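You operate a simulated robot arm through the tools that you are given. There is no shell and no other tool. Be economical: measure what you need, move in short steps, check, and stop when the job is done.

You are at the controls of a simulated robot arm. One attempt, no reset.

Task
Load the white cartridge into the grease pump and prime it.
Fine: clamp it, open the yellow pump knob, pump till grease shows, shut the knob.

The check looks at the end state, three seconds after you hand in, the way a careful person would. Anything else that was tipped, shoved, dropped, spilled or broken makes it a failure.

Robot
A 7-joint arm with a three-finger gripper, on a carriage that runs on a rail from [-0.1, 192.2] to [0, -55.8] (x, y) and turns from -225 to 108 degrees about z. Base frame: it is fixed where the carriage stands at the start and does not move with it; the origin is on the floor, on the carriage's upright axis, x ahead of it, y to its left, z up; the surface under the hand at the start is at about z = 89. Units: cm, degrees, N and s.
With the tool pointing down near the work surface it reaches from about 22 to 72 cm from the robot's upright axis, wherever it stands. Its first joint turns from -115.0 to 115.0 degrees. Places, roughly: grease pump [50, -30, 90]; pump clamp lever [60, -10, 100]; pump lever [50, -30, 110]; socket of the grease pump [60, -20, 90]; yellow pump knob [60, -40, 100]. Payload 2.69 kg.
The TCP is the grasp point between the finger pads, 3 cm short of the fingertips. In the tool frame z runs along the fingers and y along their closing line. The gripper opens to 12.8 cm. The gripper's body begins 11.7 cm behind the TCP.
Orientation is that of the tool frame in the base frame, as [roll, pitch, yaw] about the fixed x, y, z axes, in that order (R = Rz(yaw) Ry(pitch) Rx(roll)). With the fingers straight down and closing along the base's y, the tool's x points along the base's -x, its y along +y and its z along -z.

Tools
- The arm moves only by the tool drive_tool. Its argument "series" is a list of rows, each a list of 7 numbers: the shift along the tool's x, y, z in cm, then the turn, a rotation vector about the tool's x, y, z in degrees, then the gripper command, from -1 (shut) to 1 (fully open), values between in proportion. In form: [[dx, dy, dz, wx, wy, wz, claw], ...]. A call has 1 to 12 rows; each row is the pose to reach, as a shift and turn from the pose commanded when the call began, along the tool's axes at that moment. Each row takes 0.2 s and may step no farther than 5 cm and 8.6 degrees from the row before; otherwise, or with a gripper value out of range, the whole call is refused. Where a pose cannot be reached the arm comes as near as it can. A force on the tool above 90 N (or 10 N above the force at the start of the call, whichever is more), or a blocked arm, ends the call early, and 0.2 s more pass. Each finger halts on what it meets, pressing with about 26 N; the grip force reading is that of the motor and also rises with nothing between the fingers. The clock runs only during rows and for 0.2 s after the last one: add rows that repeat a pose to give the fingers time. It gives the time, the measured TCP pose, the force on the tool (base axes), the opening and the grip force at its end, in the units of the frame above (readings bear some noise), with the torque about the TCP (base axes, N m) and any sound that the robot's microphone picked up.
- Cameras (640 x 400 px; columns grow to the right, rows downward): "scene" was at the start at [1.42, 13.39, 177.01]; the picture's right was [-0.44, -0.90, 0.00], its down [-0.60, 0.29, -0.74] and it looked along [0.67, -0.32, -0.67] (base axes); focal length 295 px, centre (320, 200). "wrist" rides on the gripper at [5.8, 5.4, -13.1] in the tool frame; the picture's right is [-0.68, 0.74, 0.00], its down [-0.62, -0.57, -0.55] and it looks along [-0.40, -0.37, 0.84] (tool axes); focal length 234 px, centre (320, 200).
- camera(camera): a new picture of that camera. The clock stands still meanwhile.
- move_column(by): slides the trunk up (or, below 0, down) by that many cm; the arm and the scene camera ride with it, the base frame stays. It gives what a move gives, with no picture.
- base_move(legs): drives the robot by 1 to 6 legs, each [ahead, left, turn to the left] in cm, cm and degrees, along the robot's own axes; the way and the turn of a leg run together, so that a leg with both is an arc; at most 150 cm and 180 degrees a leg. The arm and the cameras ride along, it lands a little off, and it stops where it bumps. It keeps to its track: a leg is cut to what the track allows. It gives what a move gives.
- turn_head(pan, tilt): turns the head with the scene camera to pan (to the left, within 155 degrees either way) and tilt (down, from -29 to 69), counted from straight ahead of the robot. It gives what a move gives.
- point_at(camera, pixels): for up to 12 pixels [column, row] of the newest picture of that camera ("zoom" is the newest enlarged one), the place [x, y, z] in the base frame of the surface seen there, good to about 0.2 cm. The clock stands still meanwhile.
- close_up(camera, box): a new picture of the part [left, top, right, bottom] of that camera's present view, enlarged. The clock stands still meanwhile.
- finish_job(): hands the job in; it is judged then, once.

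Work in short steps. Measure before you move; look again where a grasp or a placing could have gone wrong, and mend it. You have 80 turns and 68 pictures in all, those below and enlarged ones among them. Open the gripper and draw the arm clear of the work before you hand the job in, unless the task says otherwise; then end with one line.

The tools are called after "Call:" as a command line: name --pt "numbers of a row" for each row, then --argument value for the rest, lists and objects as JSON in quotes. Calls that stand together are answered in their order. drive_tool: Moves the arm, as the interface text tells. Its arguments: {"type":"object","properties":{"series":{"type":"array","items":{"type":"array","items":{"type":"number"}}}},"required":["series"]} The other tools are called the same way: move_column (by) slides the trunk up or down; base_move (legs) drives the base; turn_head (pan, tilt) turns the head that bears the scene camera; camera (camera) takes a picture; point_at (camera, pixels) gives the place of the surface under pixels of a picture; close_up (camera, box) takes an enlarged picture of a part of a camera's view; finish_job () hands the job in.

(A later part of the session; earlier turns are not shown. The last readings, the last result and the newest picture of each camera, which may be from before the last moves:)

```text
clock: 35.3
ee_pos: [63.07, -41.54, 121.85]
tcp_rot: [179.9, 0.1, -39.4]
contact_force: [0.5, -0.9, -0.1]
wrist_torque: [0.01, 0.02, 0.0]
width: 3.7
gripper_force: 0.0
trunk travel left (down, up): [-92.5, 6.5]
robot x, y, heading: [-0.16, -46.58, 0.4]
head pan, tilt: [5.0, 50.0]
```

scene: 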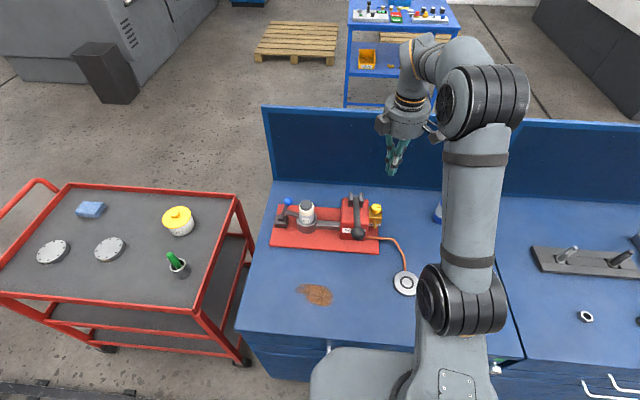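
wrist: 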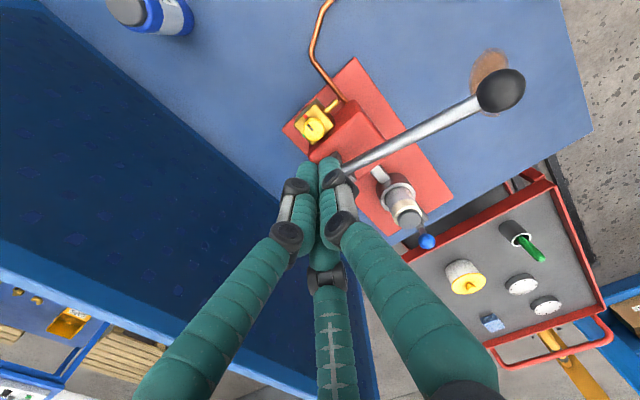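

Reachable. Now rotate to yaw -130 at height (about +90.5 about tool z).

Call:
drive_tool --pt "0 0 0 0 0 8.3 -0.42" --pt "0 0 0 0 0 16.6 -0.42" --pt "0 0 0 0 0 25 -0.42" --pt "0 0 0 0 0 33.3 -0.42" --pt "0 0 0 0 0 41.6 -0.42" --pt "0 0 0 0 0 50 -0.42" --pt "0 0 0 0 0 58.3 -0.42" --pt "0 0 0 0 0 66.6 -0.42" --pt "0 0 0 0 0 75 -0.42" --pt "0 0 0 0 0 83.3 -0.42" --pt "0 0 0 0 0 90.5 -0.42" --pt "0 0 0 0 0 90.5 -0.42"

Call:
drive_tool --pt "0 0 4 0 0 0 -0.42" --pt "0 0 8 0 0 0 -0.42" --pt "0 0 12 0 0 0 -0.42" --pt "0 0 15 0 0 0 -0.42" --pt "0 0 16.4 0 0 0 -0.42" --pt "0 0 16.4 0 0 0 -0.42"

Call:
close_up --camera "scene" --box '[335, 180, 415, 245]'

Call:
close_up --camera "wrist" --box '[250, 80, 410, 240]'

```text
clock: 37.9
ee_pos: [63.03, -41.59, 121.77]
tcp_rot: [179.9, 0.1, -130.2]
contact_force: [-0.9, 0.5, -0.3]
wrist_torque: [0.01, 0.01, 0.02]
width: 3.73
gripper_force: 0.1
trunk travel left (down, up): [-92.5, 6.5]
robot x, y, heading: [0.27, -46.26, 0.4]
head pan, tilt: [5.0, 50.0]
```

```text
clock: 39.3
ee_pos: [62.98, -41.55, 105.16]
tcp_rot: [180.0, 0.0, -130.1]
contact_force: [0.3, 0.3, 0.2]
wrist_torque: [0.02, 0.02, 0.01]
width: 3.73
gripper_force: 0.1
trunk travel left (down, up): [-92.5, 6.5]
robot x, y, heading: [-0.06, -46.35, 0.6]
head pan, tilt: [5.0, 50.0]
```

```text
6.15 times, centred on (375, 212) of scene
```

zoom: 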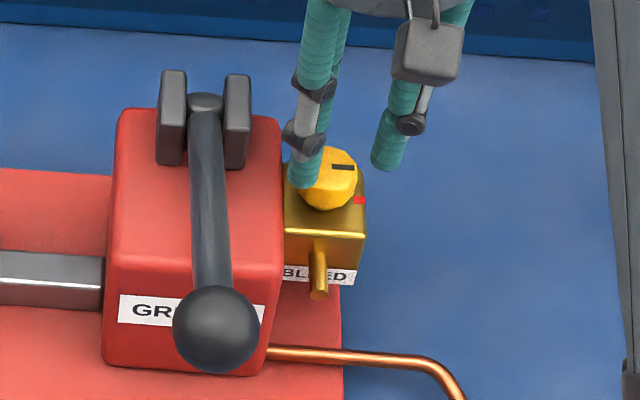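

```text
2.50 times, centred on (330, 160) of wrist
```

zoom: 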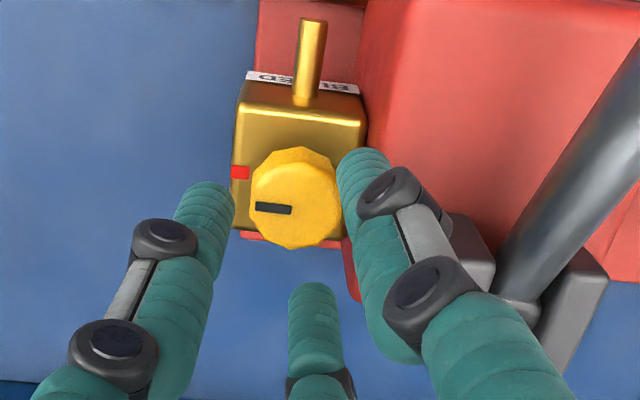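

Fingers straddle the knob. Lower 3.6 cm in steps (tips to ≈98.5) and watch the force.

Call:
drive_tool --pt "0 0 1.2 0 0 0 -0.42" --pt "0 0 2.2 0 0 0 -0.42" --pt "0 0 3 0 0 0 -0.42" --pt "0 0 3.5 0 0 0 -0.42" --pt "0 0 3.5 0 0 0 -0.42"

Call:
close_up --camera "wrist" --box '[250, 80, 410, 240]'

```text
clock: 40.2
ee_pos: [63.01, -41.82, 103.32]
tcp_rot: [-179.1, 1.5, -130.4]
contact_force: [-16.7, -6.8, 57.7]
wrist_torque: [1.33, 1.89, 1.31]
width: 4.21
gripper_force: 3.7
trunk travel left (down, up): [-92.5, 6.5]
robot x, y, heading: [0.14, -45.92, 0.1]
head pan, tilt: [5.0, 50.0]
stopped in row 4: the force on the tool passed its limit at 96 N (the readings are from after the stop); the commanded pose is now the measured one
```

```text
2.50 times, centred on (330, 160) of wrist
```

zoom: 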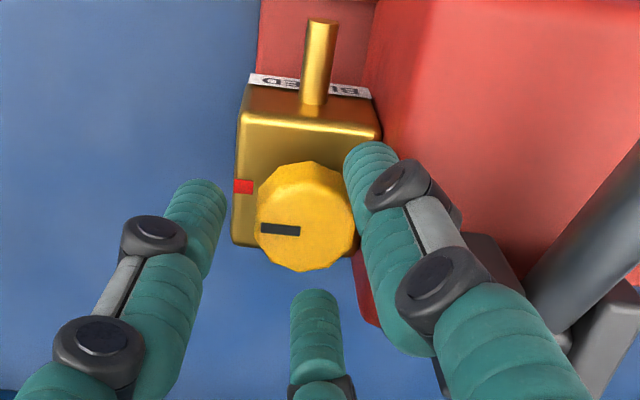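

A finger's outer corner touched the red body's edge (contact near (60.6,-39.1)). Lift back, straighten, and use a less diagonal start (yaw -118).

Call:
drive_tool --pt "0 0 -1.5 0 0 0 -0.42" --pt "0 0 -3 -0.9 1.5 0 -0.42" --pt "0 0 -3 -0.9 1.5 -6 -0.42" --pt "0 0 -3 -0.9 1.5 -12 -0.42" --pt "0 0 -3 -0.9 1.5 -12 -0.42"

Call:
close_up --camera "scene" --box '[335, 180, 415, 245]'

```text
clock: 41.5
ee_pos: [63.71, -41.54, 105.56]
tcp_rot: [179.9, -0.6, -118.1]
contact_force: [-0.3, -0.7, 0.0]
wrist_torque: [0.02, 0.03, 0.01]
width: 3.71
gripper_force: 0.2
trunk travel left (down, up): [-92.5, 6.5]
robot x, y, heading: [0.21, -46.3, 0.6]
head pan, tilt: [5.0, 50.0]
```

```text
6.15 times, centred on (375, 212) of scene
```

zoom: 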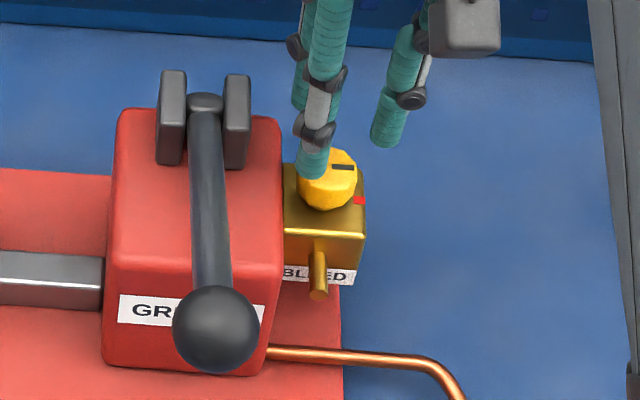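

Pump intact. Recentre to (63.0,-41.55), yaw -110, slightly wider opening.

Call:
drive_tool --pt "0.33 0.62 0 0 -0.6 -8 -0.34" --pt "0.33 0.62 0 0 -0.6 -8 -0.34"

Call:
close_up --camera "wrist" --box '[250, 80, 410, 240]'

```text
clock: 42.0
ee_pos: [62.91, -41.37, 105.5]
tcp_rot: [179.8, 0.0, -110.1]
contact_force: [0.0, 1.2, 0.4]
wrist_torque: [0.0, 0.02, 0.0]
width: 4.2
gripper_force: 0.1
trunk travel left (down, up): [-92.5, 6.5]
robot x, y, heading: [0.01, -46.9, 0.2]
head pan, tilt: [5.0, 50.0]
```

```text
2.50 times, centred on (330, 160) of wrist
```

zoom: 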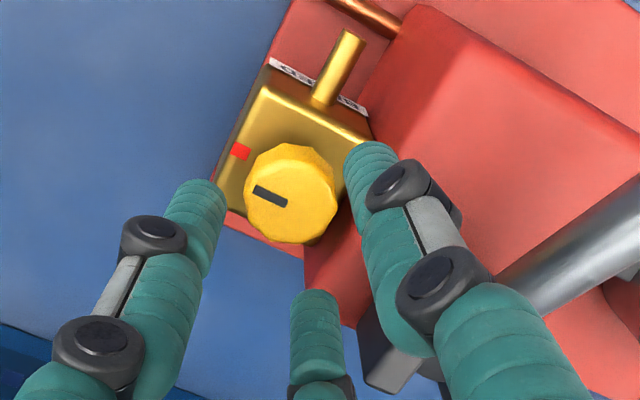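

The hand seems to show three finger shapes; I check the tip positions before going down.

Call:
point_at --camera "zoom" --pixels '[[195, 185], [205, 195], [315, 295], [315, 310], [370, 147], [375, 165], [290, 192], [390, 120], [240, 152]]'

```text
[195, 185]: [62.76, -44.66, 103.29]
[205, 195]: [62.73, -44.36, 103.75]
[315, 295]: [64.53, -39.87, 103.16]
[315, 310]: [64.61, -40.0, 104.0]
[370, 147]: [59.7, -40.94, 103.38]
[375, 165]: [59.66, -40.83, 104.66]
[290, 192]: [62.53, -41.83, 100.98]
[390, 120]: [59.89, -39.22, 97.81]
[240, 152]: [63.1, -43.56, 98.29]
```

The hand really is three-fingered (tips at about ±60°/180°). Best is yaw ≈-120 with a gap facing the red body; I'll ratchet in ~30° strokes (yaw -122→-92). Go down at yaw -120 with a small opening.

Call:
drive_tool --pt "0.12 -0.1 0 0 0 5 -0.45" --pt "0.12 -0.1 0 0 0 10 -0.45" --pt "0.12 -0.1 1 0 0 10 -0.45" --pt "0.12 -0.1 1.8 0 0 10 -0.45" --pt "0.12 -0.1 2.4 0 0 10 -0.45" --pt "0.12 -0.1 2.8 0 0 10 -0.45"

Call:
close_up --camera "wrist" --box '[250, 80, 410, 240]'

```text
clock: 43.5
ee_pos: [62.96, -41.51, 102.79]
tcp_rot: [179.8, 0.1, -120.1]
contact_force: [0.3, -0.1, -0.6]
wrist_torque: [0.04, 0.0, 0.05]
width: 3.53
gripper_force: 0.0
trunk travel left (down, up): [-92.5, 6.5]
robot x, y, heading: [-0.29, -46.38, 0.5]
head pan, tilt: [5.0, 50.0]
```

```text
2.50 times, centred on (330, 160) of wrist
```

zoom: 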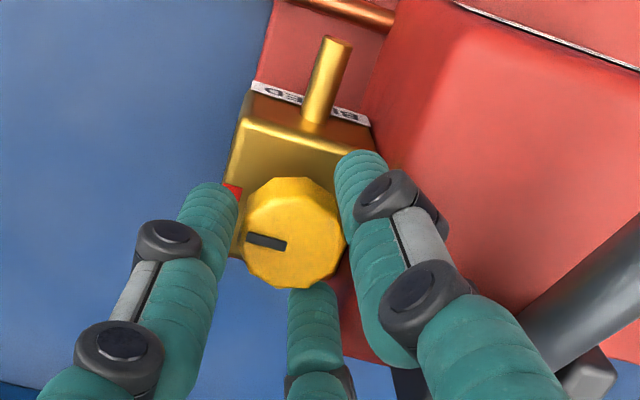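

No contact, tips already 1.2 cm below knob top. Lower 0.7 more and close.

Call:
drive_tool --pt "0 0 0.4 0 0 0 -0.45" --pt "0 0 0.7 0 0 0 -0.45" --pt "0 0 0.7 0 0 0 -0.6" --pt "0 0 0.7 0 0 0 -0.8" --pt "0 0 0.7 0 0 0 -1" --pt "0 0 0.7 0 0 0 -1"

Call:
close_up --camera "wrist" --box '[250, 80, 410, 240]'

```text
clock: 44.9
ee_pos: [63.15, -41.56, 102.32]
tcp_rot: [179.9, -0.1, -120.2]
contact_force: [5.0, -0.3, -0.6]
wrist_torque: [-0.02, -0.23, -0.04]
width: 3.01
gripper_force: 32.4
trunk travel left (down, up): [-92.5, 6.5]
robot x, y, heading: [0.15, -46.21, 0.2]
head pan, tilt: [5.0, 50.0]
```

```text
2.50 times, centred on (330, 160) of wrist
```

zoom: 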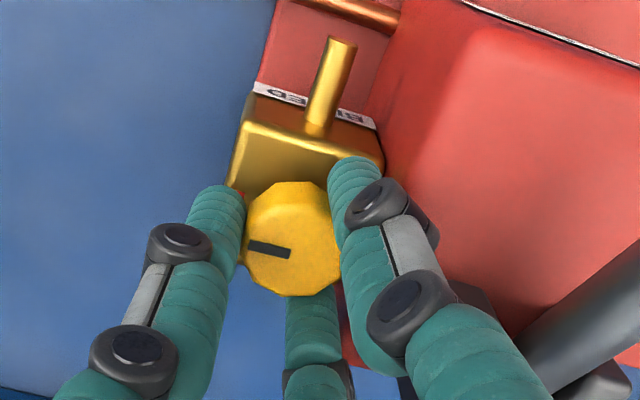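

Gripped (3.0 cm). Turn CCW 30°.

Call:
drive_tool --pt "0 0 0 0 0 -7.5 -1" --pt "0 0 0 0 0 -15 -1" --pt "0 0 0 0 0 -22.5 -1" --pt "0 0 0 0 0 -30 -1"

Call:
close_up --camera "wrist" --box '[250, 80, 410, 240]'

```text
clock: 45.9
ee_pos: [63.46, -42.2, 102.3]
tcp_rot: [-179.7, 0.1, -90.4]
contact_force: [23.7, -15.9, 14.2]
wrist_torque: [0.7, 0.29, -2.11]
width: 3.48
gripper_force: 45.1
trunk travel left (down, up): [-92.5, 6.5]
robot x, y, heading: [0.21, -46.52, 0.3]
head pan, tilt: [5.0, 50.0]
```

```text
2.50 times, centred on (330, 160) of wrist
```

zoom: 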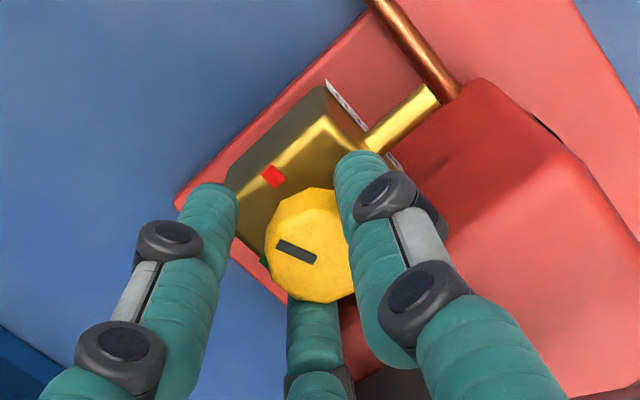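

The knob turned about 20° but side force rose and the hand was displaced. Look from the scene camera before continuing.

Call:
close_up --camera "scene" --box '[350, 185, 400, 225]'

```text
10.00 times, centred on (375, 205) of scene
```

zoom: 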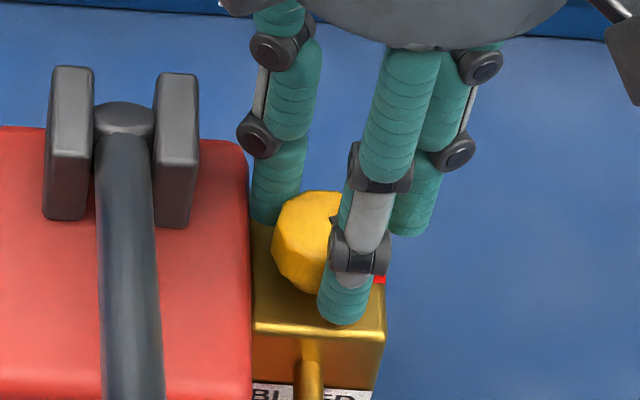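

The knob has slipped off-centre in the grip. Open a bit, which lets the hand recentre, and look at the pointer.

Call:
drive_tool --pt "0 0 0 0 0 -30 -0.4" --pt "0 0 0 0 0 -30 -0.4" --pt "0 0 -4 0 0 -30 -0.4" --pt "0 0 -4 0 0 -30 -0.4"

Call:
close_up --camera "wrist" --box '[250, 80, 410, 240]'

Call:
point_at --camera "zoom" --pixels '[[195, 185], [315, 295], [370, 150]]'

Call:
close_up --camera "scene" --box '[350, 185, 400, 225]'

```text
refused: row 1 steps farther than a row can; nothing moved
```

```text
2.50 times, centred on (330, 160) of wrist
```

zoom: 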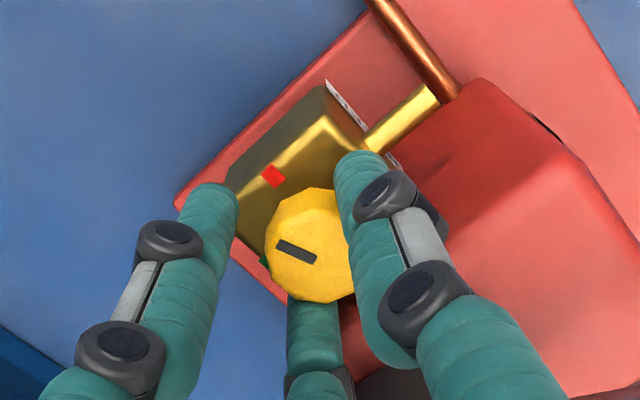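

```text
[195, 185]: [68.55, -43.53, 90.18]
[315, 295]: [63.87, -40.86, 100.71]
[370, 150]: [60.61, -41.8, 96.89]
```

```text
10.00 times, centred on (375, 205) of scene
```

zoom: 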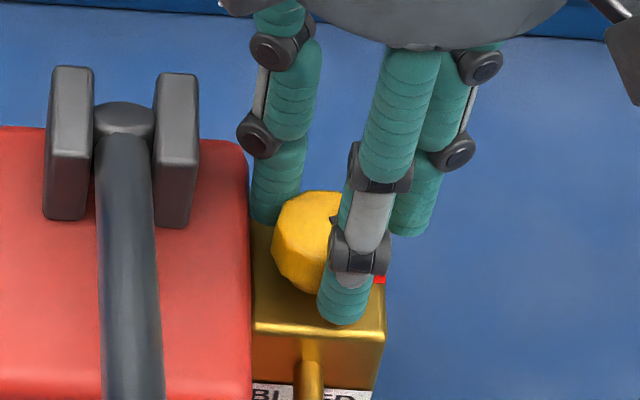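

Row 1 was refused because the turn is counted from the present pose; reissue without turn.

Call:
drive_tool --pt "0 0 0 0 0 0 -0.4" --pt "0 0 0 0 0 0 -0.4" --pt "0 0 -4 0 0 0 -0.4" --pt "0 0 -4 0 0 0 -0.4"

Call:
close_up --camera "wrist" --box '[250, 80, 410, 240]'

Call:
point_at --camera "zoom" --pixels '[[290, 210], [310, 225], [250, 180], [240, 200], [340, 200]]'

```text
clock: 46.9
ee_pos: [63.23, -41.38, 105.81]
tcp_rot: [179.6, 0.1, -90.0]
contact_force: [1.1, -0.1, 0.0]
wrist_torque: [0.02, 0.1, 0.01]
width: 3.85
gripper_force: 0.1
trunk travel left (down, up): [-92.5, 6.5]
robot x, y, heading: [0.01, -46.46, 0.2]
head pan, tilt: [5.0, 50.0]
```

```text
2.50 times, centred on (330, 160) of wrist
```

zoom: 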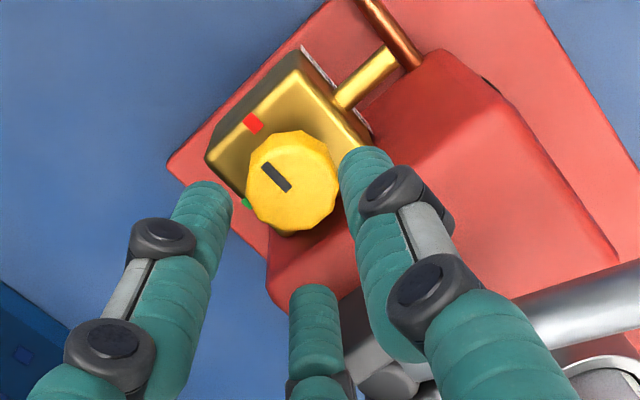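

```text
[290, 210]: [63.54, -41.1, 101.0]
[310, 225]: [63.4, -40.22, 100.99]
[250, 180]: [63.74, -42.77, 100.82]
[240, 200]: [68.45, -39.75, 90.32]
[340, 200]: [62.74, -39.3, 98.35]
```

Pointer is back on red: finger M hit the red body at yaw -90 and drove the hand off. I'll instead grip higher — tips ≈100.45, just above the red body's edge but below the knob top 101 — and turn in a single 90° stroke from yaw -135.

Call:
drive_tool --pt "0.1 0.2 0 0 0 8 -0.45" --pt "0.1 0.2 0 0 0 16 -0.45" --pt "0.1 0.2 0 0 0 24 -0.45" --pt "0.1 0.2 0 0 0 32 -0.45" --pt "0.1 0.2 0 0 0 40 -0.45" --pt "0.1 0.2 0 0 0 45 -0.45" --pt "0.1 0.2 1.2 0 0 45 -0.45" --pt "0.1 0.2 2.0 0 0 45 -0.45" --pt "0.1 0.2 2.3 0 0 45 -0.45" --pt "0.1 0.2 2.3 0 0 45 -0.45"

Call:
close_up --camera "scene" --box '[350, 185, 400, 225]'

```text
clock: 49.0
ee_pos: [62.64, -41.76, 103.9]
tcp_rot: [179.8, -0.1, -135.2]
contact_force: [-0.3, 0.8, -1.2]
wrist_torque: [-0.01, -0.02, -0.01]
width: 3.55
gripper_force: 0.0
trunk travel left (down, up): [-92.5, 6.5]
robot x, y, heading: [-0.18, -46.31, 0.7]
head pan, tilt: [5.0, 50.0]
```

```text
10.00 times, centred on (375, 205) of scene
```

zoom: 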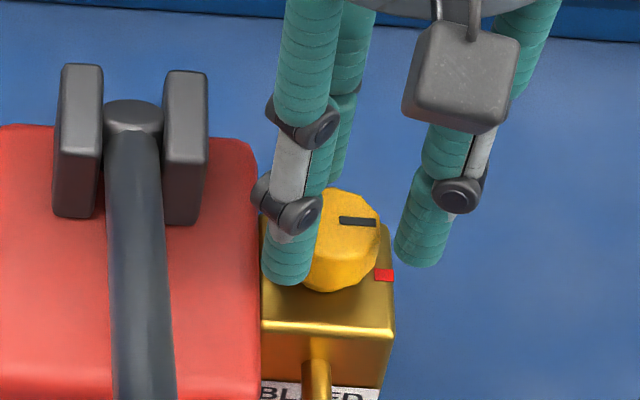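

Fingers straddle the knob's top. Nudge +x 0.25, lower 0.4, close, check.

Call:
drive_tool --pt "-0.25 -0.1 0.2 0 0 0 -0.45" --pt "-0.25 -0.1 0.4 0 0 0 -0.45" --pt "-0.25 -0.1 0.4 0 0 0 -0.6" --pt "-0.25 -0.1 0.4 0 0 0 -0.8" --pt "-0.25 -0.1 0.4 0 0 0 -1" --pt "-0.25 -0.1 0.4 0 0 0 -1"

```text
clock: 50.5
ee_pos: [62.93, -41.51, 103.71]
tcp_rot: [-179.9, 0.3, -135.2]
contact_force: [8.2, 1.3, 25.9]
wrist_torque: [0.23, -1.01, -0.01]
width: 3.03
gripper_force: 44.8
trunk travel left (down, up): [-92.5, 6.5]
robot x, y, heading: [0.0, -46.38, 0.5]
head pan, tilt: [5.0, 50.0]
```

Grip 3.03 cm again, with some upward force. Turn 24° and check the pointer.

Call:
drive_tool --pt "0 0 -0.2 0 0 -8 -1" --pt "0 0 -0.2 0 0 -16 -1" --pt "0 0 -0.2 0 0 -24 -1"

Call:
close_up --camera "wrist" --box '[250, 80, 410, 240]'

```text
clock: 51.2
ee_pos: [62.59, -41.8, 103.61]
tcp_rot: [179.6, -0.1, -111.1]
contact_force: [-4.5, -2.7, 11.3]
wrist_torque: [-0.03, 0.0, -0.02]
width: 0.2
gripper_force: 31.1
trunk travel left (down, up): [-92.5, 6.5]
robot x, y, heading: [0.27, -46.77, 0.2]
head pan, tilt: [5.0, 50.0]
```

```text
2.50 times, centred on (330, 160) of wrist
```

zoom: 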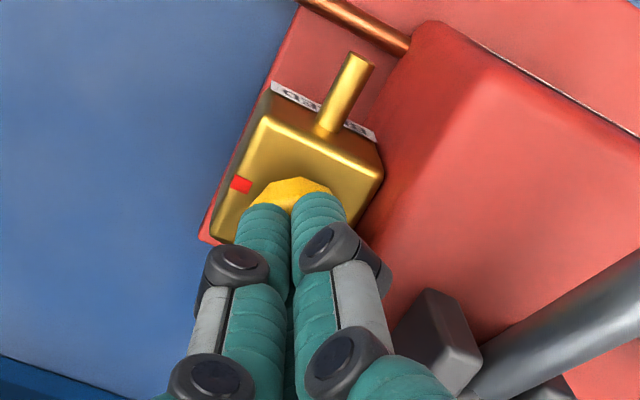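

Slipped off the top: overlap too small. Return to the lower grip, with short 22° ratchet strokes inside the clear range (yaw -124→-102). First lift, open, set yaw -124.

Call:
drive_tool --pt "0 0 -1 0 0 0 -1" --pt "0 0 -2 0 0 0 -0.6" --pt "0 0 -2 0 0 6.5 -0.45" --pt "0 0 -2 0 0 13 -0.45" --pt "0 0 -2 0 0 13 -0.45"

```text
clock: 52.5
ee_pos: [63.11, -41.72, 105.68]
tcp_rot: [179.8, -0.1, -124.4]
contact_force: [0.4, 0.4, -0.2]
wrist_torque: [0.01, 0.05, 0.0]
width: 3.52
gripper_force: 0.1
trunk travel left (down, up): [-92.5, 6.5]
robot x, y, heading: [0.17, -46.25, 0.5]
head pan, tilt: [5.0, 50.0]
```

Descend to TCP ≈102.6 and grip.

Call:
drive_tool --pt "-0.15 0.04 1.2 0 0 0 -0.45" --pt "-0.15 0.04 2.2 0 0 0 -0.45" --pt "-0.15 0.04 2.7 0 0 0 -0.45" --pt "-0.15 0.04 3.05 0 0 0 -0.45" --pt "-0.15 0.04 3.05 0 0 0 -0.6" --pt "-0.15 0.04 3.05 0 0 0 -0.8" --pt "-0.15 0.04 3.05 0 0 0 -1" --pt "-0.15 0.04 3.05 0 0 0 -1"

```text
clock: 54.2
ee_pos: [62.99, -41.53, 102.62]
tcp_rot: [179.8, 0.0, -124.2]
contact_force: [-1.7, -4.0, -3.2]
wrist_torque: [-0.21, -0.09, 0.05]
width: 3.0
gripper_force: 45.4
trunk travel left (down, up): [-92.5, 6.5]
robot x, y, heading: [0.05, -46.62, 0.4]
head pan, tilt: [5.0, 50.0]
```

Well centred with small forces. Turn 20° CCW and look.

Call:
drive_tool --pt "0 0 0 0 0 -7 -1" --pt "0 0 0 0 0 -14 -1" --pt "0 0 0 0 0 -20 -1"

Call:
close_up --camera "wrist" --box '[250, 80, 410, 240]'

```text
clock: 55.0
ee_pos: [63.13, -41.81, 102.61]
tcp_rot: [179.7, 0.2, -104.7]
contact_force: [3.0, -6.8, 3.8]
wrist_torque: [0.99, 0.44, -2.08]
width: 3.02
gripper_force: 45.3
trunk travel left (down, up): [-92.5, 6.5]
robot x, y, heading: [0.07, -46.47, 0.5]
head pan, tilt: [5.0, 50.0]
```

```text
2.50 times, centred on (330, 160) of wrist
```

zoom: 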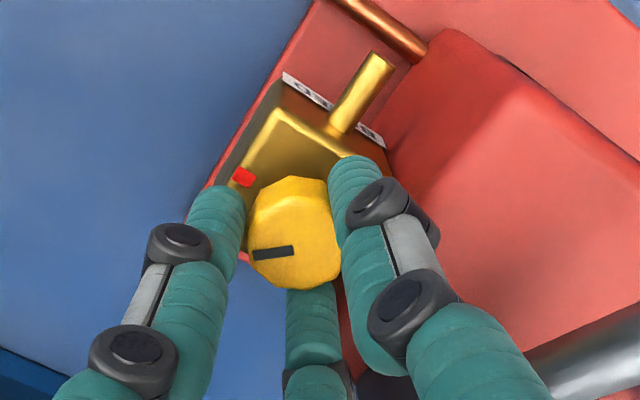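

The pointer has turned ~35° with the knob. Ratchet: open, rotate back, regrip, turn another 20°.

Call:
drive_tool --pt "0 0 0 0 0 0 -0.45" --pt "0 0 0 0 0 0 -0.45" --pt "0 0 0 0 0 7 -0.45" --pt "0 0 0 0 0 14 -0.45" --pt "0 0 0 0 0 20 -0.45" --pt "0 0 0 0 0 20 -0.8" --pt "0 0 0 0 0 20 -1" --pt "0 0 0 0 0 20 -1" --pt "0 0 0 0 0 13 -1" --pt "0 0 0 0 0 6 -1" --pt "0 0 0 0 0 0 -1"

Call:
close_up --camera "wrist" --box '[250, 80, 410, 240]'

```text
clock: 57.5
ee_pos: [63.08, -41.73, 102.73]
tcp_rot: [179.7, 0.1, -104.5]
contact_force: [3.9, -6.9, -6.4]
wrist_torque: [0.76, 0.62, -1.71]
width: 3.08
gripper_force: 44.8
trunk travel left (down, up): [-92.5, 6.5]
robot x, y, heading: [0.05, -46.73, 0.3]
head pan, tilt: [5.0, 50.0]
```

```text
2.50 times, centred on (330, 160) of wrist
```

zoom: 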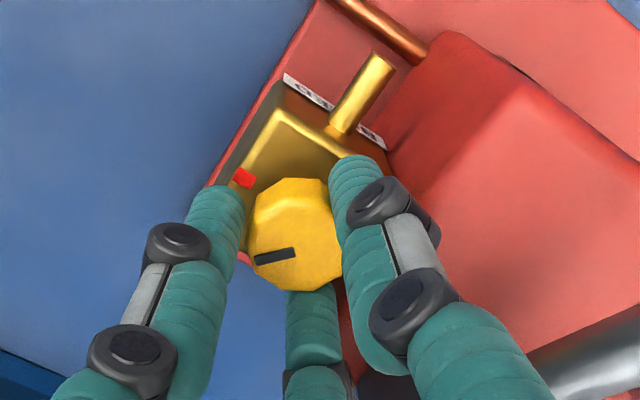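

Net gain is small; open only and see whether the knob springs back.

Call:
drive_tool --pt "0 0 0 0 0 0 -0.4" --pt "0 0 0 0 0 0 -0.4" --pt "0 0 0 0 0 0 -0.4"

Call:
camera --camera "wrist"

```text
clock: 58.2
ee_pos: [63.11, -41.81, 102.68]
tcp_rot: [179.8, 0.1, -104.4]
contact_force: [4.1, -12.7, -6.4]
wrist_torque: [-0.34, -0.31, -0.28]
width: 3.47
gripper_force: 0.1
trunk travel left (down, up): [-92.5, 6.5]
robot x, y, heading: [0.23, -46.23, 0.3]
head pan, tilt: [5.0, 50.0]
```

```text
15 pictures are left
```

wrist: 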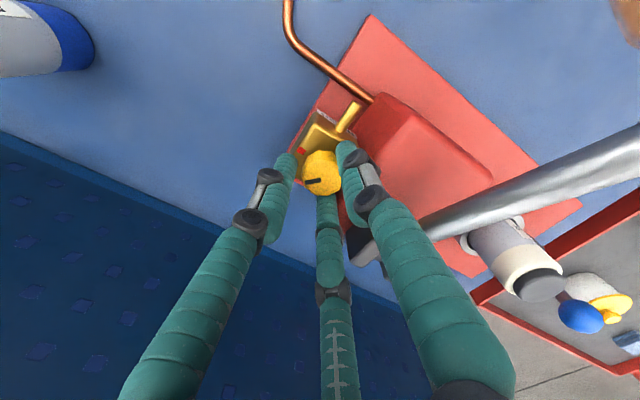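

Opening is blocked by finger M against the red body, and rotating back dragged the knob. So I lift between strokes: lift, rotate back to yaw -127.

Call:
drive_tool --pt "0 0 -1 0 0 0 -0.45" --pt "0 0 -2 0 0 0 -0.45" --pt "0 0 -2 0 0 8 -0.45" --pt "0 0 -2 0 0 16 -0.45" --pt "0 0 -2 0 0 22.5 -0.45" --pt "0 0 -2 0 0 22.5 -0.45"

Call:
close_up --camera "wrist" --box '[250, 80, 410, 240]'

```text
clock: 59.6
ee_pos: [63.01, -41.45, 104.69]
tcp_rot: [179.8, -0.1, -126.8]
contact_force: [-0.2, 0.1, 0.5]
wrist_torque: [-0.01, -0.04, 0.02]
width: 3.54
gripper_force: 0.1
trunk travel left (down, up): [-92.5, 6.5]
robot x, y, heading: [0.02, -46.32, 0.4]
head pan, tilt: [5.0, 50.0]
```

```text
2.50 times, centred on (330, 160) of wrist
```

zoom: 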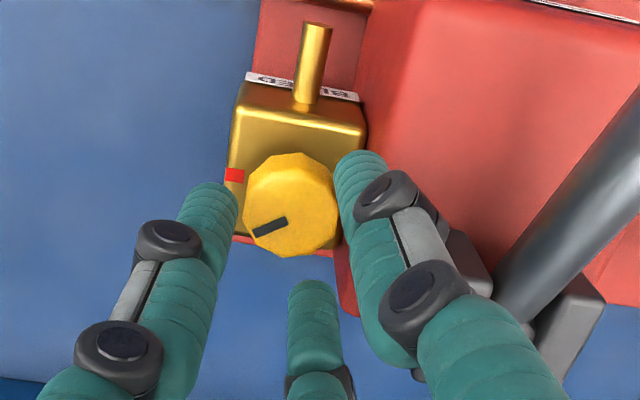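

The knob holds at about 35°. Do a full cycle: descend, grip, turn 24°, open, lift, rotate back.

Call:
drive_tool --pt "0.06 -0.04 1.0 0 0 0 -0.45" --pt "0.06 -0.04 2.0 0 0 0 -0.45" --pt "0.06 -0.04 2.0 0 0 0 -1" --pt "0.06 -0.04 2.0 0 0 0 -1" --pt "0.06 -0.04 2.0 0 0 -8 -1" --pt "0.06 -0.04 2.0 0 0 -16 -1" --pt "0.06 -0.04 2.0 0 0 -24 -1" --pt "0.06 -0.04 2.0 0 0 -24 -0.5" --pt "0.06 -0.04 0 0 0 -24 -0.45" --pt "0.06 -0.04 0 0 0 -16 -0.45" --pt "0.06 -0.04 0 0 0 -8 -0.45" --pt "0.06 -0.04 0 0 0 0 -0.45"

Call:
close_up --camera "wrist" --box '[250, 80, 410, 240]'

```text
clock: 62.2
ee_pos: [62.9, -41.53, 104.55]
tcp_rot: [179.9, -0.1, -126.7]
contact_force: [-0.4, -0.6, -0.1]
wrist_torque: [-0.02, -0.01, 0.0]
width: 3.52
gripper_force: 0.1
trunk travel left (down, up): [-92.5, 6.5]
robot x, y, heading: [-0.4, -46.41, 0.5]
head pan, tilt: [5.0, 50.0]
```

```text
2.50 times, centred on (330, 160) of wrist
```

zoom: 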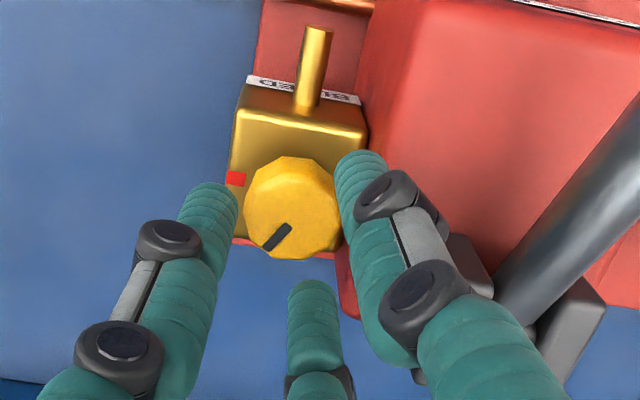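

Works (~+17° per cycle). Repeat two cycles, then look.

Call:
drive_tool --pt "0 0 1.0 0 0 0 -0.45" --pt "0 0 2.0 0 0 0 -0.45" --pt "0 0 2.0 0 0 0 -1" --pt "0 0 2.0 0 0 0 -1" --pt "0 0 2.0 0 0 -8 -1" --pt "0 0 2.0 0 0 -16 -1" --pt "0 0 2.0 0 0 -24 -1" --pt "0 0 2.0 0 0 -24 -0.5" --pt "0 0 0 0 0 -24 -0.45" --pt "0 0 0 0 0 -16 -0.45" --pt "0 0 0 0 0 -8 -0.45" --pt "0 0 0 0 0 0 -0.45"

Call:
drive_tool --pt "0 0 1.0 0 0 0 -0.45" --pt "0 0 2.0 0 0 0 -0.45" --pt "0 0 2.0 0 0 0 -1" --pt "0 0 2.0 0 0 0 -1" --pt "0 0 2.0 0 0 -8 -1" --pt "0 0 2.0 0 0 -16 -1" --pt "0 0 2.0 0 0 -24 -1" --pt "0 0 2.0 0 0 -24 -0.5" --pt "0 0 0 0 0 -24 -0.45" --pt "0 0 0 0 0 -16 -0.45" --pt "0 0 0 0 0 -8 -0.45" --pt "0 0 0 0 0 0 -0.45"

Call:
close_up --camera "wrist" --box '[250, 80, 410, 240]'

```text
clock: 64.8
ee_pos: [63.06, -41.64, 104.71]
tcp_rot: [179.7, -0.2, -126.9]
contact_force: [0.0, 0.0, -0.1]
wrist_torque: [0.0, 0.01, 0.01]
width: 3.53
gripper_force: 0.1
trunk travel left (down, up): [-92.5, 6.5]
robot x, y, heading: [0.17, -46.93, 0.1]
head pan, tilt: [5.0, 50.0]
```

```text
clock: 67.5
ee_pos: [63.12, -41.55, 104.81]
tcp_rot: [179.8, -0.1, -126.8]
contact_force: [0.1, 0.5, -0.2]
wrist_torque: [0.0, 0.04, -0.01]
width: 3.54
gripper_force: 0.1
trunk travel left (down, up): [-92.5, 6.5]
robot x, y, heading: [0.3, -46.53, 0.2]
head pan, tilt: [5.0, 50.0]
```

```text
2.50 times, centred on (330, 160) of wrist
```

zoom: 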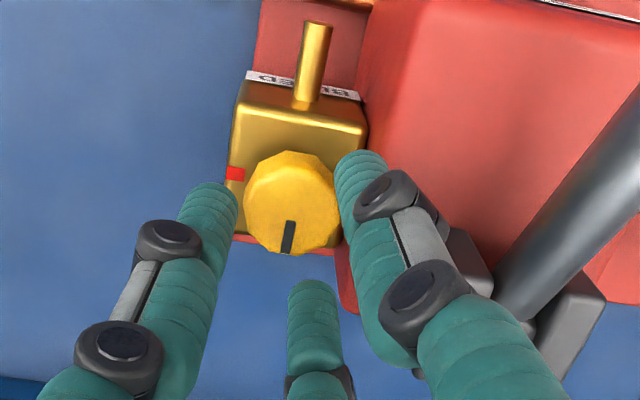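

Pointer now opposes the nozzle, i.e. on green (+x): valve open. Now rise and go over the pump lever's ball (≈(45.4,-34.5,111.3)), yaw -90 so the shaft passes between two fingers.

Call:
drive_tool --pt "0 0 -5 0 0 0 -0.45" --pt "0 0 -10 0 0 0 -0.45" --pt "0 0 -15 0 0 0 -0.45" --pt "0 0 -18 0 0 -4 -0.3" --pt "1.0 3.7 -18 0 0 -11 -0.1" --pt "2.0 7.4 -18 0 0 -18 0" --pt "3.0 11.1 -18 0 0 -25 0.1" --pt "4.0 14.8 -18 0 0 -31 0.1" --pt "5.0 18.4 -18 0 0 -37 0.1" --pt "5.0 18.4 -18 0 0 -37 0.1"

Call:
camera --camera "wrist"

```text
clock: 69.7
ee_pos: [45.62, -34.79, 122.64]
tcp_rot: [179.9, 0.2, -89.7]
contact_force: [-0.1, -0.4, 1.1]
wrist_torque: [-0.06, 0.01, -0.05]
width: 7.03
gripper_force: 0.0
trunk travel left (down, up): [-92.5, 6.5]
robot x, y, heading: [0.29, -46.64, 0.4]
head pan, tilt: [5.0, 50.0]
```

```text
11 pictures are left
```

wrist: 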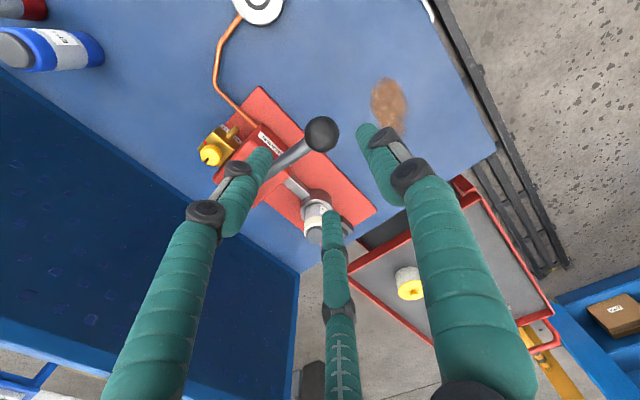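

Call:
point_at --camera "wrist" --pixels '[[322, 134], [308, 134], [336, 134], [322, 121], [322, 148], [300, 150], [283, 165]]'

```text
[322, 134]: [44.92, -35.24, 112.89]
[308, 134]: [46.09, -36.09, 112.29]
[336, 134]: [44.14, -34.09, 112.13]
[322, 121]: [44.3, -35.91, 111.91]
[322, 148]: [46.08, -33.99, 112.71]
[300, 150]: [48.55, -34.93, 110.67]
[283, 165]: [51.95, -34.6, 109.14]
```

Ball centre ≈(45.3,-34.85,111.2). Descend over it and close.

Call:
drive_tool --pt "0.05 0.35 3 0 0 0 0.1" --pt "0.05 0.35 6 0 0 0 0.1" --pt "0.05 0.35 9 0 0 0 0.1" --pt "0.05 0.35 11.4 0 0 0 0.1" --pt "0.05 0.35 11.4 0 0 0 -0.2" --pt "0.05 0.35 11.4 0 0 0 -0.6" --pt "0.05 0.35 11.4 0 0 0 -1" --pt "0.05 0.35 11.4 0 0 0 -1"

Call:
close_up --camera "scene" --box '[320, 180, 410, 250]'

```text
clock: 71.5
ee_pos: [45.22, -34.83, 111.33]
tcp_rot: [179.9, 0.1, -89.8]
contact_force: [7.9, -0.6, -0.6]
wrist_torque: [-0.02, 0.02, -0.05]
width: 3.7
gripper_force: 25.6
trunk travel left (down, up): [-92.5, 6.5]
robot x, y, heading: [-0.06, -46.33, 0.4]
head pan, tilt: [5.0, 50.0]
```

```text
5.71 times, centred on (365, 215) of scene
```

zoom: 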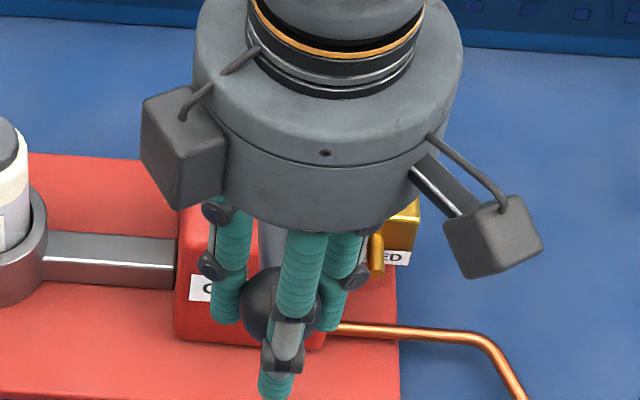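

Gripped the ball. First push down along the arc (pivot ≈(63.5,103.5), R≈19.8) from 23° to 3°.

Call:
drive_tool --pt "0 0.26 0.65 0 0 0 -1" --pt "0 0.49 1.29 0 0 0 -1" --pt "0 0.9 2.62 0 0 0 -1" --pt "0 1.21 3.96 0 0 0 -1" --pt "0 1.42 5.33 0 0 0 -1" --pt "0 1.54 6.7 0 0 0 -1"

```text
clock: 72.8
ee_pos: [43.56, -34.72, 104.42]
tcp_rot: [179.8, 0.3, -89.7]
contact_force: [22.2, -6.4, 7.8]
wrist_torque: [-0.16, -0.45, -0.01]
width: 3.57
gripper_force: 45.0
trunk travel left (down, up): [-92.5, 6.5]
robot x, y, heading: [0.23, -46.73, 0.1]
head pan, tilt: [5.0, 50.0]
```

Moves well (slight outward pull). Ease x by 0.3 and press further down to find the stop.

Call:
drive_tool --pt "0 -0.25 0.7 0 0 0 -1" --pt "0 -0.3 1.4 0 0 0 -1" --pt "0 -0.35 2.1 0 0 0 -1"

Call:
close_up --camera "scene" --box '[320, 180, 410, 250]'

```text
clock: 73.7
ee_pos: [43.48, -34.85, 102.65]
tcp_rot: [179.6, -0.1, -89.8]
contact_force: [-2.3, -5.3, 7.7]
wrist_torque: [0.06, 0.04, -0.02]
width: 3.72
gripper_force: 45.4
trunk travel left (down, up): [-92.5, 6.5]
robot x, y, heading: [-0.01, -46.83, 0.2]
head pan, tilt: [5.0, 50.0]
```

```text
5.71 times, centred on (365, 215) of scene
```

zoom: 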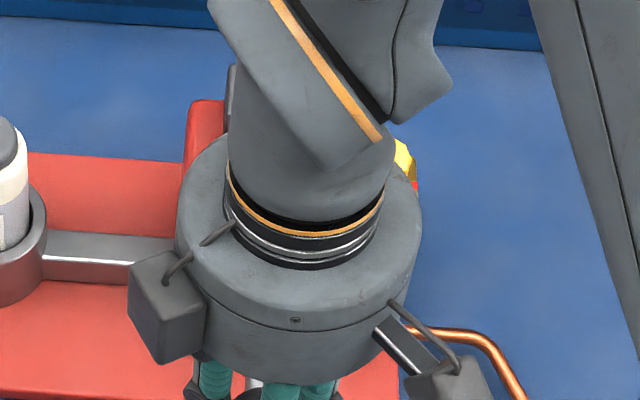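

Still free. Press down another 2.4 cm, watching the force.

Call:
drive_tool --pt "0 -0.05 0.6 0 0 0 -1" --pt "0 -0.1 1.2 0 0 0 -1" --pt "0 -0.2 1.8 0 0 0 -1" --pt "0 -0.35 2.4 0 0 0 -1"

```text
clock: 74.7
ee_pos: [43.6, -34.77, 100.11]
tcp_rot: [179.7, -0.1, -89.7]
contact_force: [-16.0, -3.7, 8.8]
wrist_torque: [0.22, -0.41, 0.1]
width: 3.55
gripper_force: 44.9
trunk travel left (down, up): [-92.5, 6.5]
robot x, y, heading: [0.45, -46.6, 0.8]
head pan, tilt: [5.0, 50.0]
```

Moves with ~9 N friction all along. Now raise the lever back along the arc, then stroke down again.

Call:
drive_tool --pt "0 0.15 -1.3 0 0 0 -1" --pt "0 0.1 -2.6 0 0 0 -1" --pt "0 -0.1 -4.3 0 0 0 -1" --pt "0 -0.35 -6 0 0 0 -1" --pt "0 -0.6 -7.3 0 0 0 -1" --pt "0 -0.9 -8.6 0 0 0 -1" --pt "0 -1.25 -9.9 0 0 0 -1" --pt "0 -1.6 -11.1 0 0 0 -1"

Call:
drive_tool --pt "0 0.35 1.2 0 0 0 -1" --pt "0 0.7 2.5 0 0 0 -1" --pt "0 1.0 3.8 0 0 0 -1" --pt "0 1.25 5.1 0 0 0 -1" --pt "0 1.5 6.8 0 0 0 -1" --pt "0 1.7 8.5 0 0 0 -1" --pt "0 1.75 9.8 0 0 0 -1" --pt "0 1.7 11.1 0 0 0 -1"

Call:
drive_tool --pt "0 0.05 -1.3 0 0 0 -1" --pt "0 0 -2.6 0 0 0 -1" --pt "0 -0.2 -4.3 0 0 0 -1" --pt "0 -0.45 -6 0 0 0 -1" --pt "0 -0.7 -7.3 0 0 0 -1" --pt "0 -1.0 -8.6 0 0 0 -1" --pt "0 -1.35 -9.9 0 0 0 -1" --pt "0 -1.7 -11.1 0 0 0 -1"

Call:
camera --camera "wrist"

```text
clock: 76.5
ee_pos: [45.31, -34.88, 111.39]
tcp_rot: [179.7, 0.0, -89.8]
contact_force: [-12.4, -6.1, -27.5]
wrist_torque: [0.11, -0.58, 0.06]
width: 3.63
gripper_force: 44.9
trunk travel left (down, up): [-92.5, 6.5]
robot x, y, heading: [0.25, -46.4, 0.4]
head pan, tilt: [5.0, 50.0]
```

```text
clock: 78.2
ee_pos: [43.56, -34.83, 100.28]
tcp_rot: [179.6, -0.1, -89.9]
contact_force: [-17.3, -8.0, 8.8]
wrist_torque: [0.04, -0.19, 0.12]
width: 3.53
gripper_force: 45.5
trunk travel left (down, up): [-92.5, 6.5]
robot x, y, heading: [-0.06, -46.62, 0.5]
head pan, tilt: [5.0, 50.0]
```

```text
clock: 80.0
ee_pos: [45.35, -34.86, 111.24]
tcp_rot: [179.8, 0.0, -89.7]
contact_force: [-15.3, 1.7, -27.8]
wrist_torque: [0.12, -0.61, 0.09]
width: 3.61
gripper_force: 45.7
trunk travel left (down, up): [-92.5, 6.5]
robot x, y, heading: [0.3, -46.62, 0.4]
head pan, tilt: [5.0, 50.0]
```

```text
8 pictures are left
```

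wrist: 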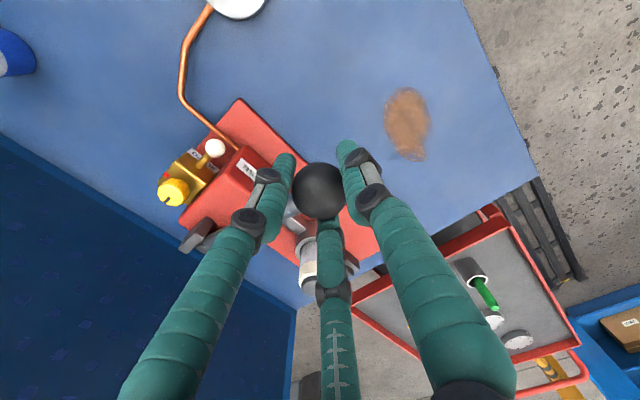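

A white grease bead shows at the nozzle (214,148). Release the lever up, rise, and return above the knob at yaw -109.

Call:
drive_tool --pt "0 0 0 0 0 0 -0.6" --pt "0 0 0 0 0 0 -0.2" --pt "0 0 0 0 0 0 0.1" --pt "0 0 0 0 0 0 0.1" --pt "0 0 -4 0 0 0 0.1" --pt "0 0 -8 0 0 0 0.1" --pt "0 0 -12 0 0 0 0.1" --pt "0 0 -12 0 0 0 0.1"

Call:
drive_tool --pt "1.35 -3.6 0 0 0 4 0" --pt "2.7 -7.2 0 0 0 8 -0.2" --pt "4.05 -10.8 0 0 0 12 -0.45" --pt "5.4 -14.4 0 0 0 16 -0.45" --pt "6.75 -17.75 0 0 0 19 -0.45" --pt "6.75 -17.75 4.5 0 0 19 -0.45" --pt "6.75 -17.75 9 0 0 19 -0.45" --pt "6.75 -17.75 13.5 0 0 19 -0.45" --pt "6.75 -17.75 17.5 0 0 19 -0.45" --pt "6.75 -17.75 17.5 0 0 19 -0.45"

```text
clock: 81.8
ee_pos: [45.49, -35.0, 123.35]
tcp_rot: [179.8, 0.0, -89.7]
contact_force: [0.2, 0.3, 0.9]
wrist_torque: [-0.02, 0.04, 0.01]
width: 7.03
gripper_force: 0.0
trunk travel left (down, up): [-92.5, 6.5]
robot x, y, heading: [-0.14, -46.31, 0.4]
head pan, tilt: [5.0, 50.0]
```

```text
clock: 84.0
ee_pos: [63.26, -41.15, 105.72]
tcp_rot: [179.8, 0.1, -108.8]
contact_force: [0.0, 0.3, 0.3]
wrist_torque: [0.0, -0.04, 0.03]
width: 3.53
gripper_force: 0.0
trunk travel left (down, up): [-92.5, 6.5]
robot x, y, heading: [0.27, -46.27, 0.5]
head pan, tilt: [5.0, 50.0]
```

Correct the position by about (-0.15,-0.35), then look at the knob between the fingers.

Call:
drive_tool --pt "0.38 0.03 0.5 0 0 0 -0.45" --pt "0.38 0.03 0.9 0 0 0 -0.45" --pt "0.38 0.03 0.9 0 0 0 -0.45"

Call:
close_up --camera "wrist" --box '[250, 80, 410, 240]'

```text
clock: 84.8
ee_pos: [63.07, -41.73, 104.72]
tcp_rot: [179.8, 0.0, -108.7]
contact_force: [-0.4, 0.1, -0.8]
wrist_torque: [-0.02, -0.01, 0.0]
width: 3.51
gripper_force: 0.0
trunk travel left (down, up): [-92.5, 6.5]
robot x, y, heading: [0.23, -46.6, 0.7]
head pan, tilt: [5.0, 50.0]
```

```text
2.50 times, centred on (330, 160) of wrist
```

zoom: 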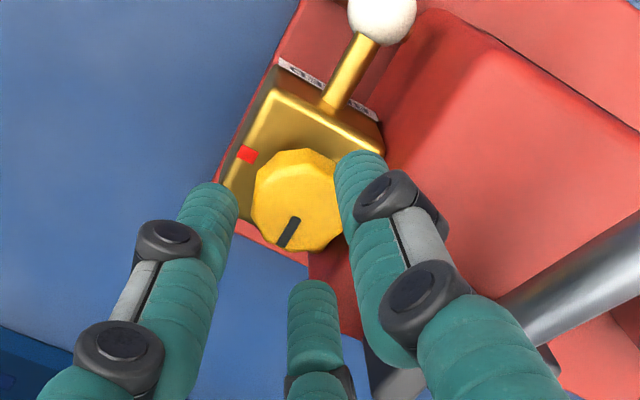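

Grease bead clearly visible; pointer on green. Slight recentre, then CW cycle: descend, grip, turn +24°, open, lift, rotate back.

Call:
drive_tool --pt "-0.1 0.1 1.0 0 0 0 -0.45" --pt "-0.1 0.1 2.0 0 0 0 -0.45" --pt "-0.1 0.1 2.0 0 0 0 -1" --pt "-0.1 0.1 2.0 0 0 0 -1" --pt "-0.1 0.1 2.0 0 0 8 -1" --pt "-0.1 0.1 2.0 0 0 16 -1" --pt "-0.1 0.1 2.0 0 0 23 -1" --pt "-0.1 0.1 2.0 0 0 23 -0.5" --pt "-0.1 0.1 0 0 0 23 -0.45" --pt "-0.1 0.1 0 0 0 16 -0.45" --pt "-0.1 0.1 0 0 0 8 -0.45" --pt "-0.1 0.1 0 0 0 0 -0.45"

Call:
close_up --camera "wrist" --box '[250, 80, 410, 240]'

```text
clock: 87.5
ee_pos: [63.34, -41.59, 104.64]
tcp_rot: [179.8, 0.0, -108.7]
contact_force: [0.8, -0.7, -0.1]
wrist_torque: [-0.02, 0.04, 0.01]
width: 3.51
gripper_force: 0.0
trunk travel left (down, up): [-92.5, 6.5]
robot x, y, heading: [0.13, -46.51, 0.3]
head pan, tilt: [5.0, 50.0]
```

```text
2.50 times, centred on (330, 160) of wrist
```

zoom: 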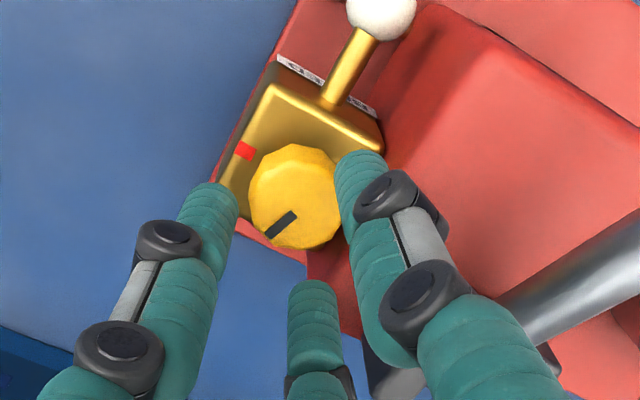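

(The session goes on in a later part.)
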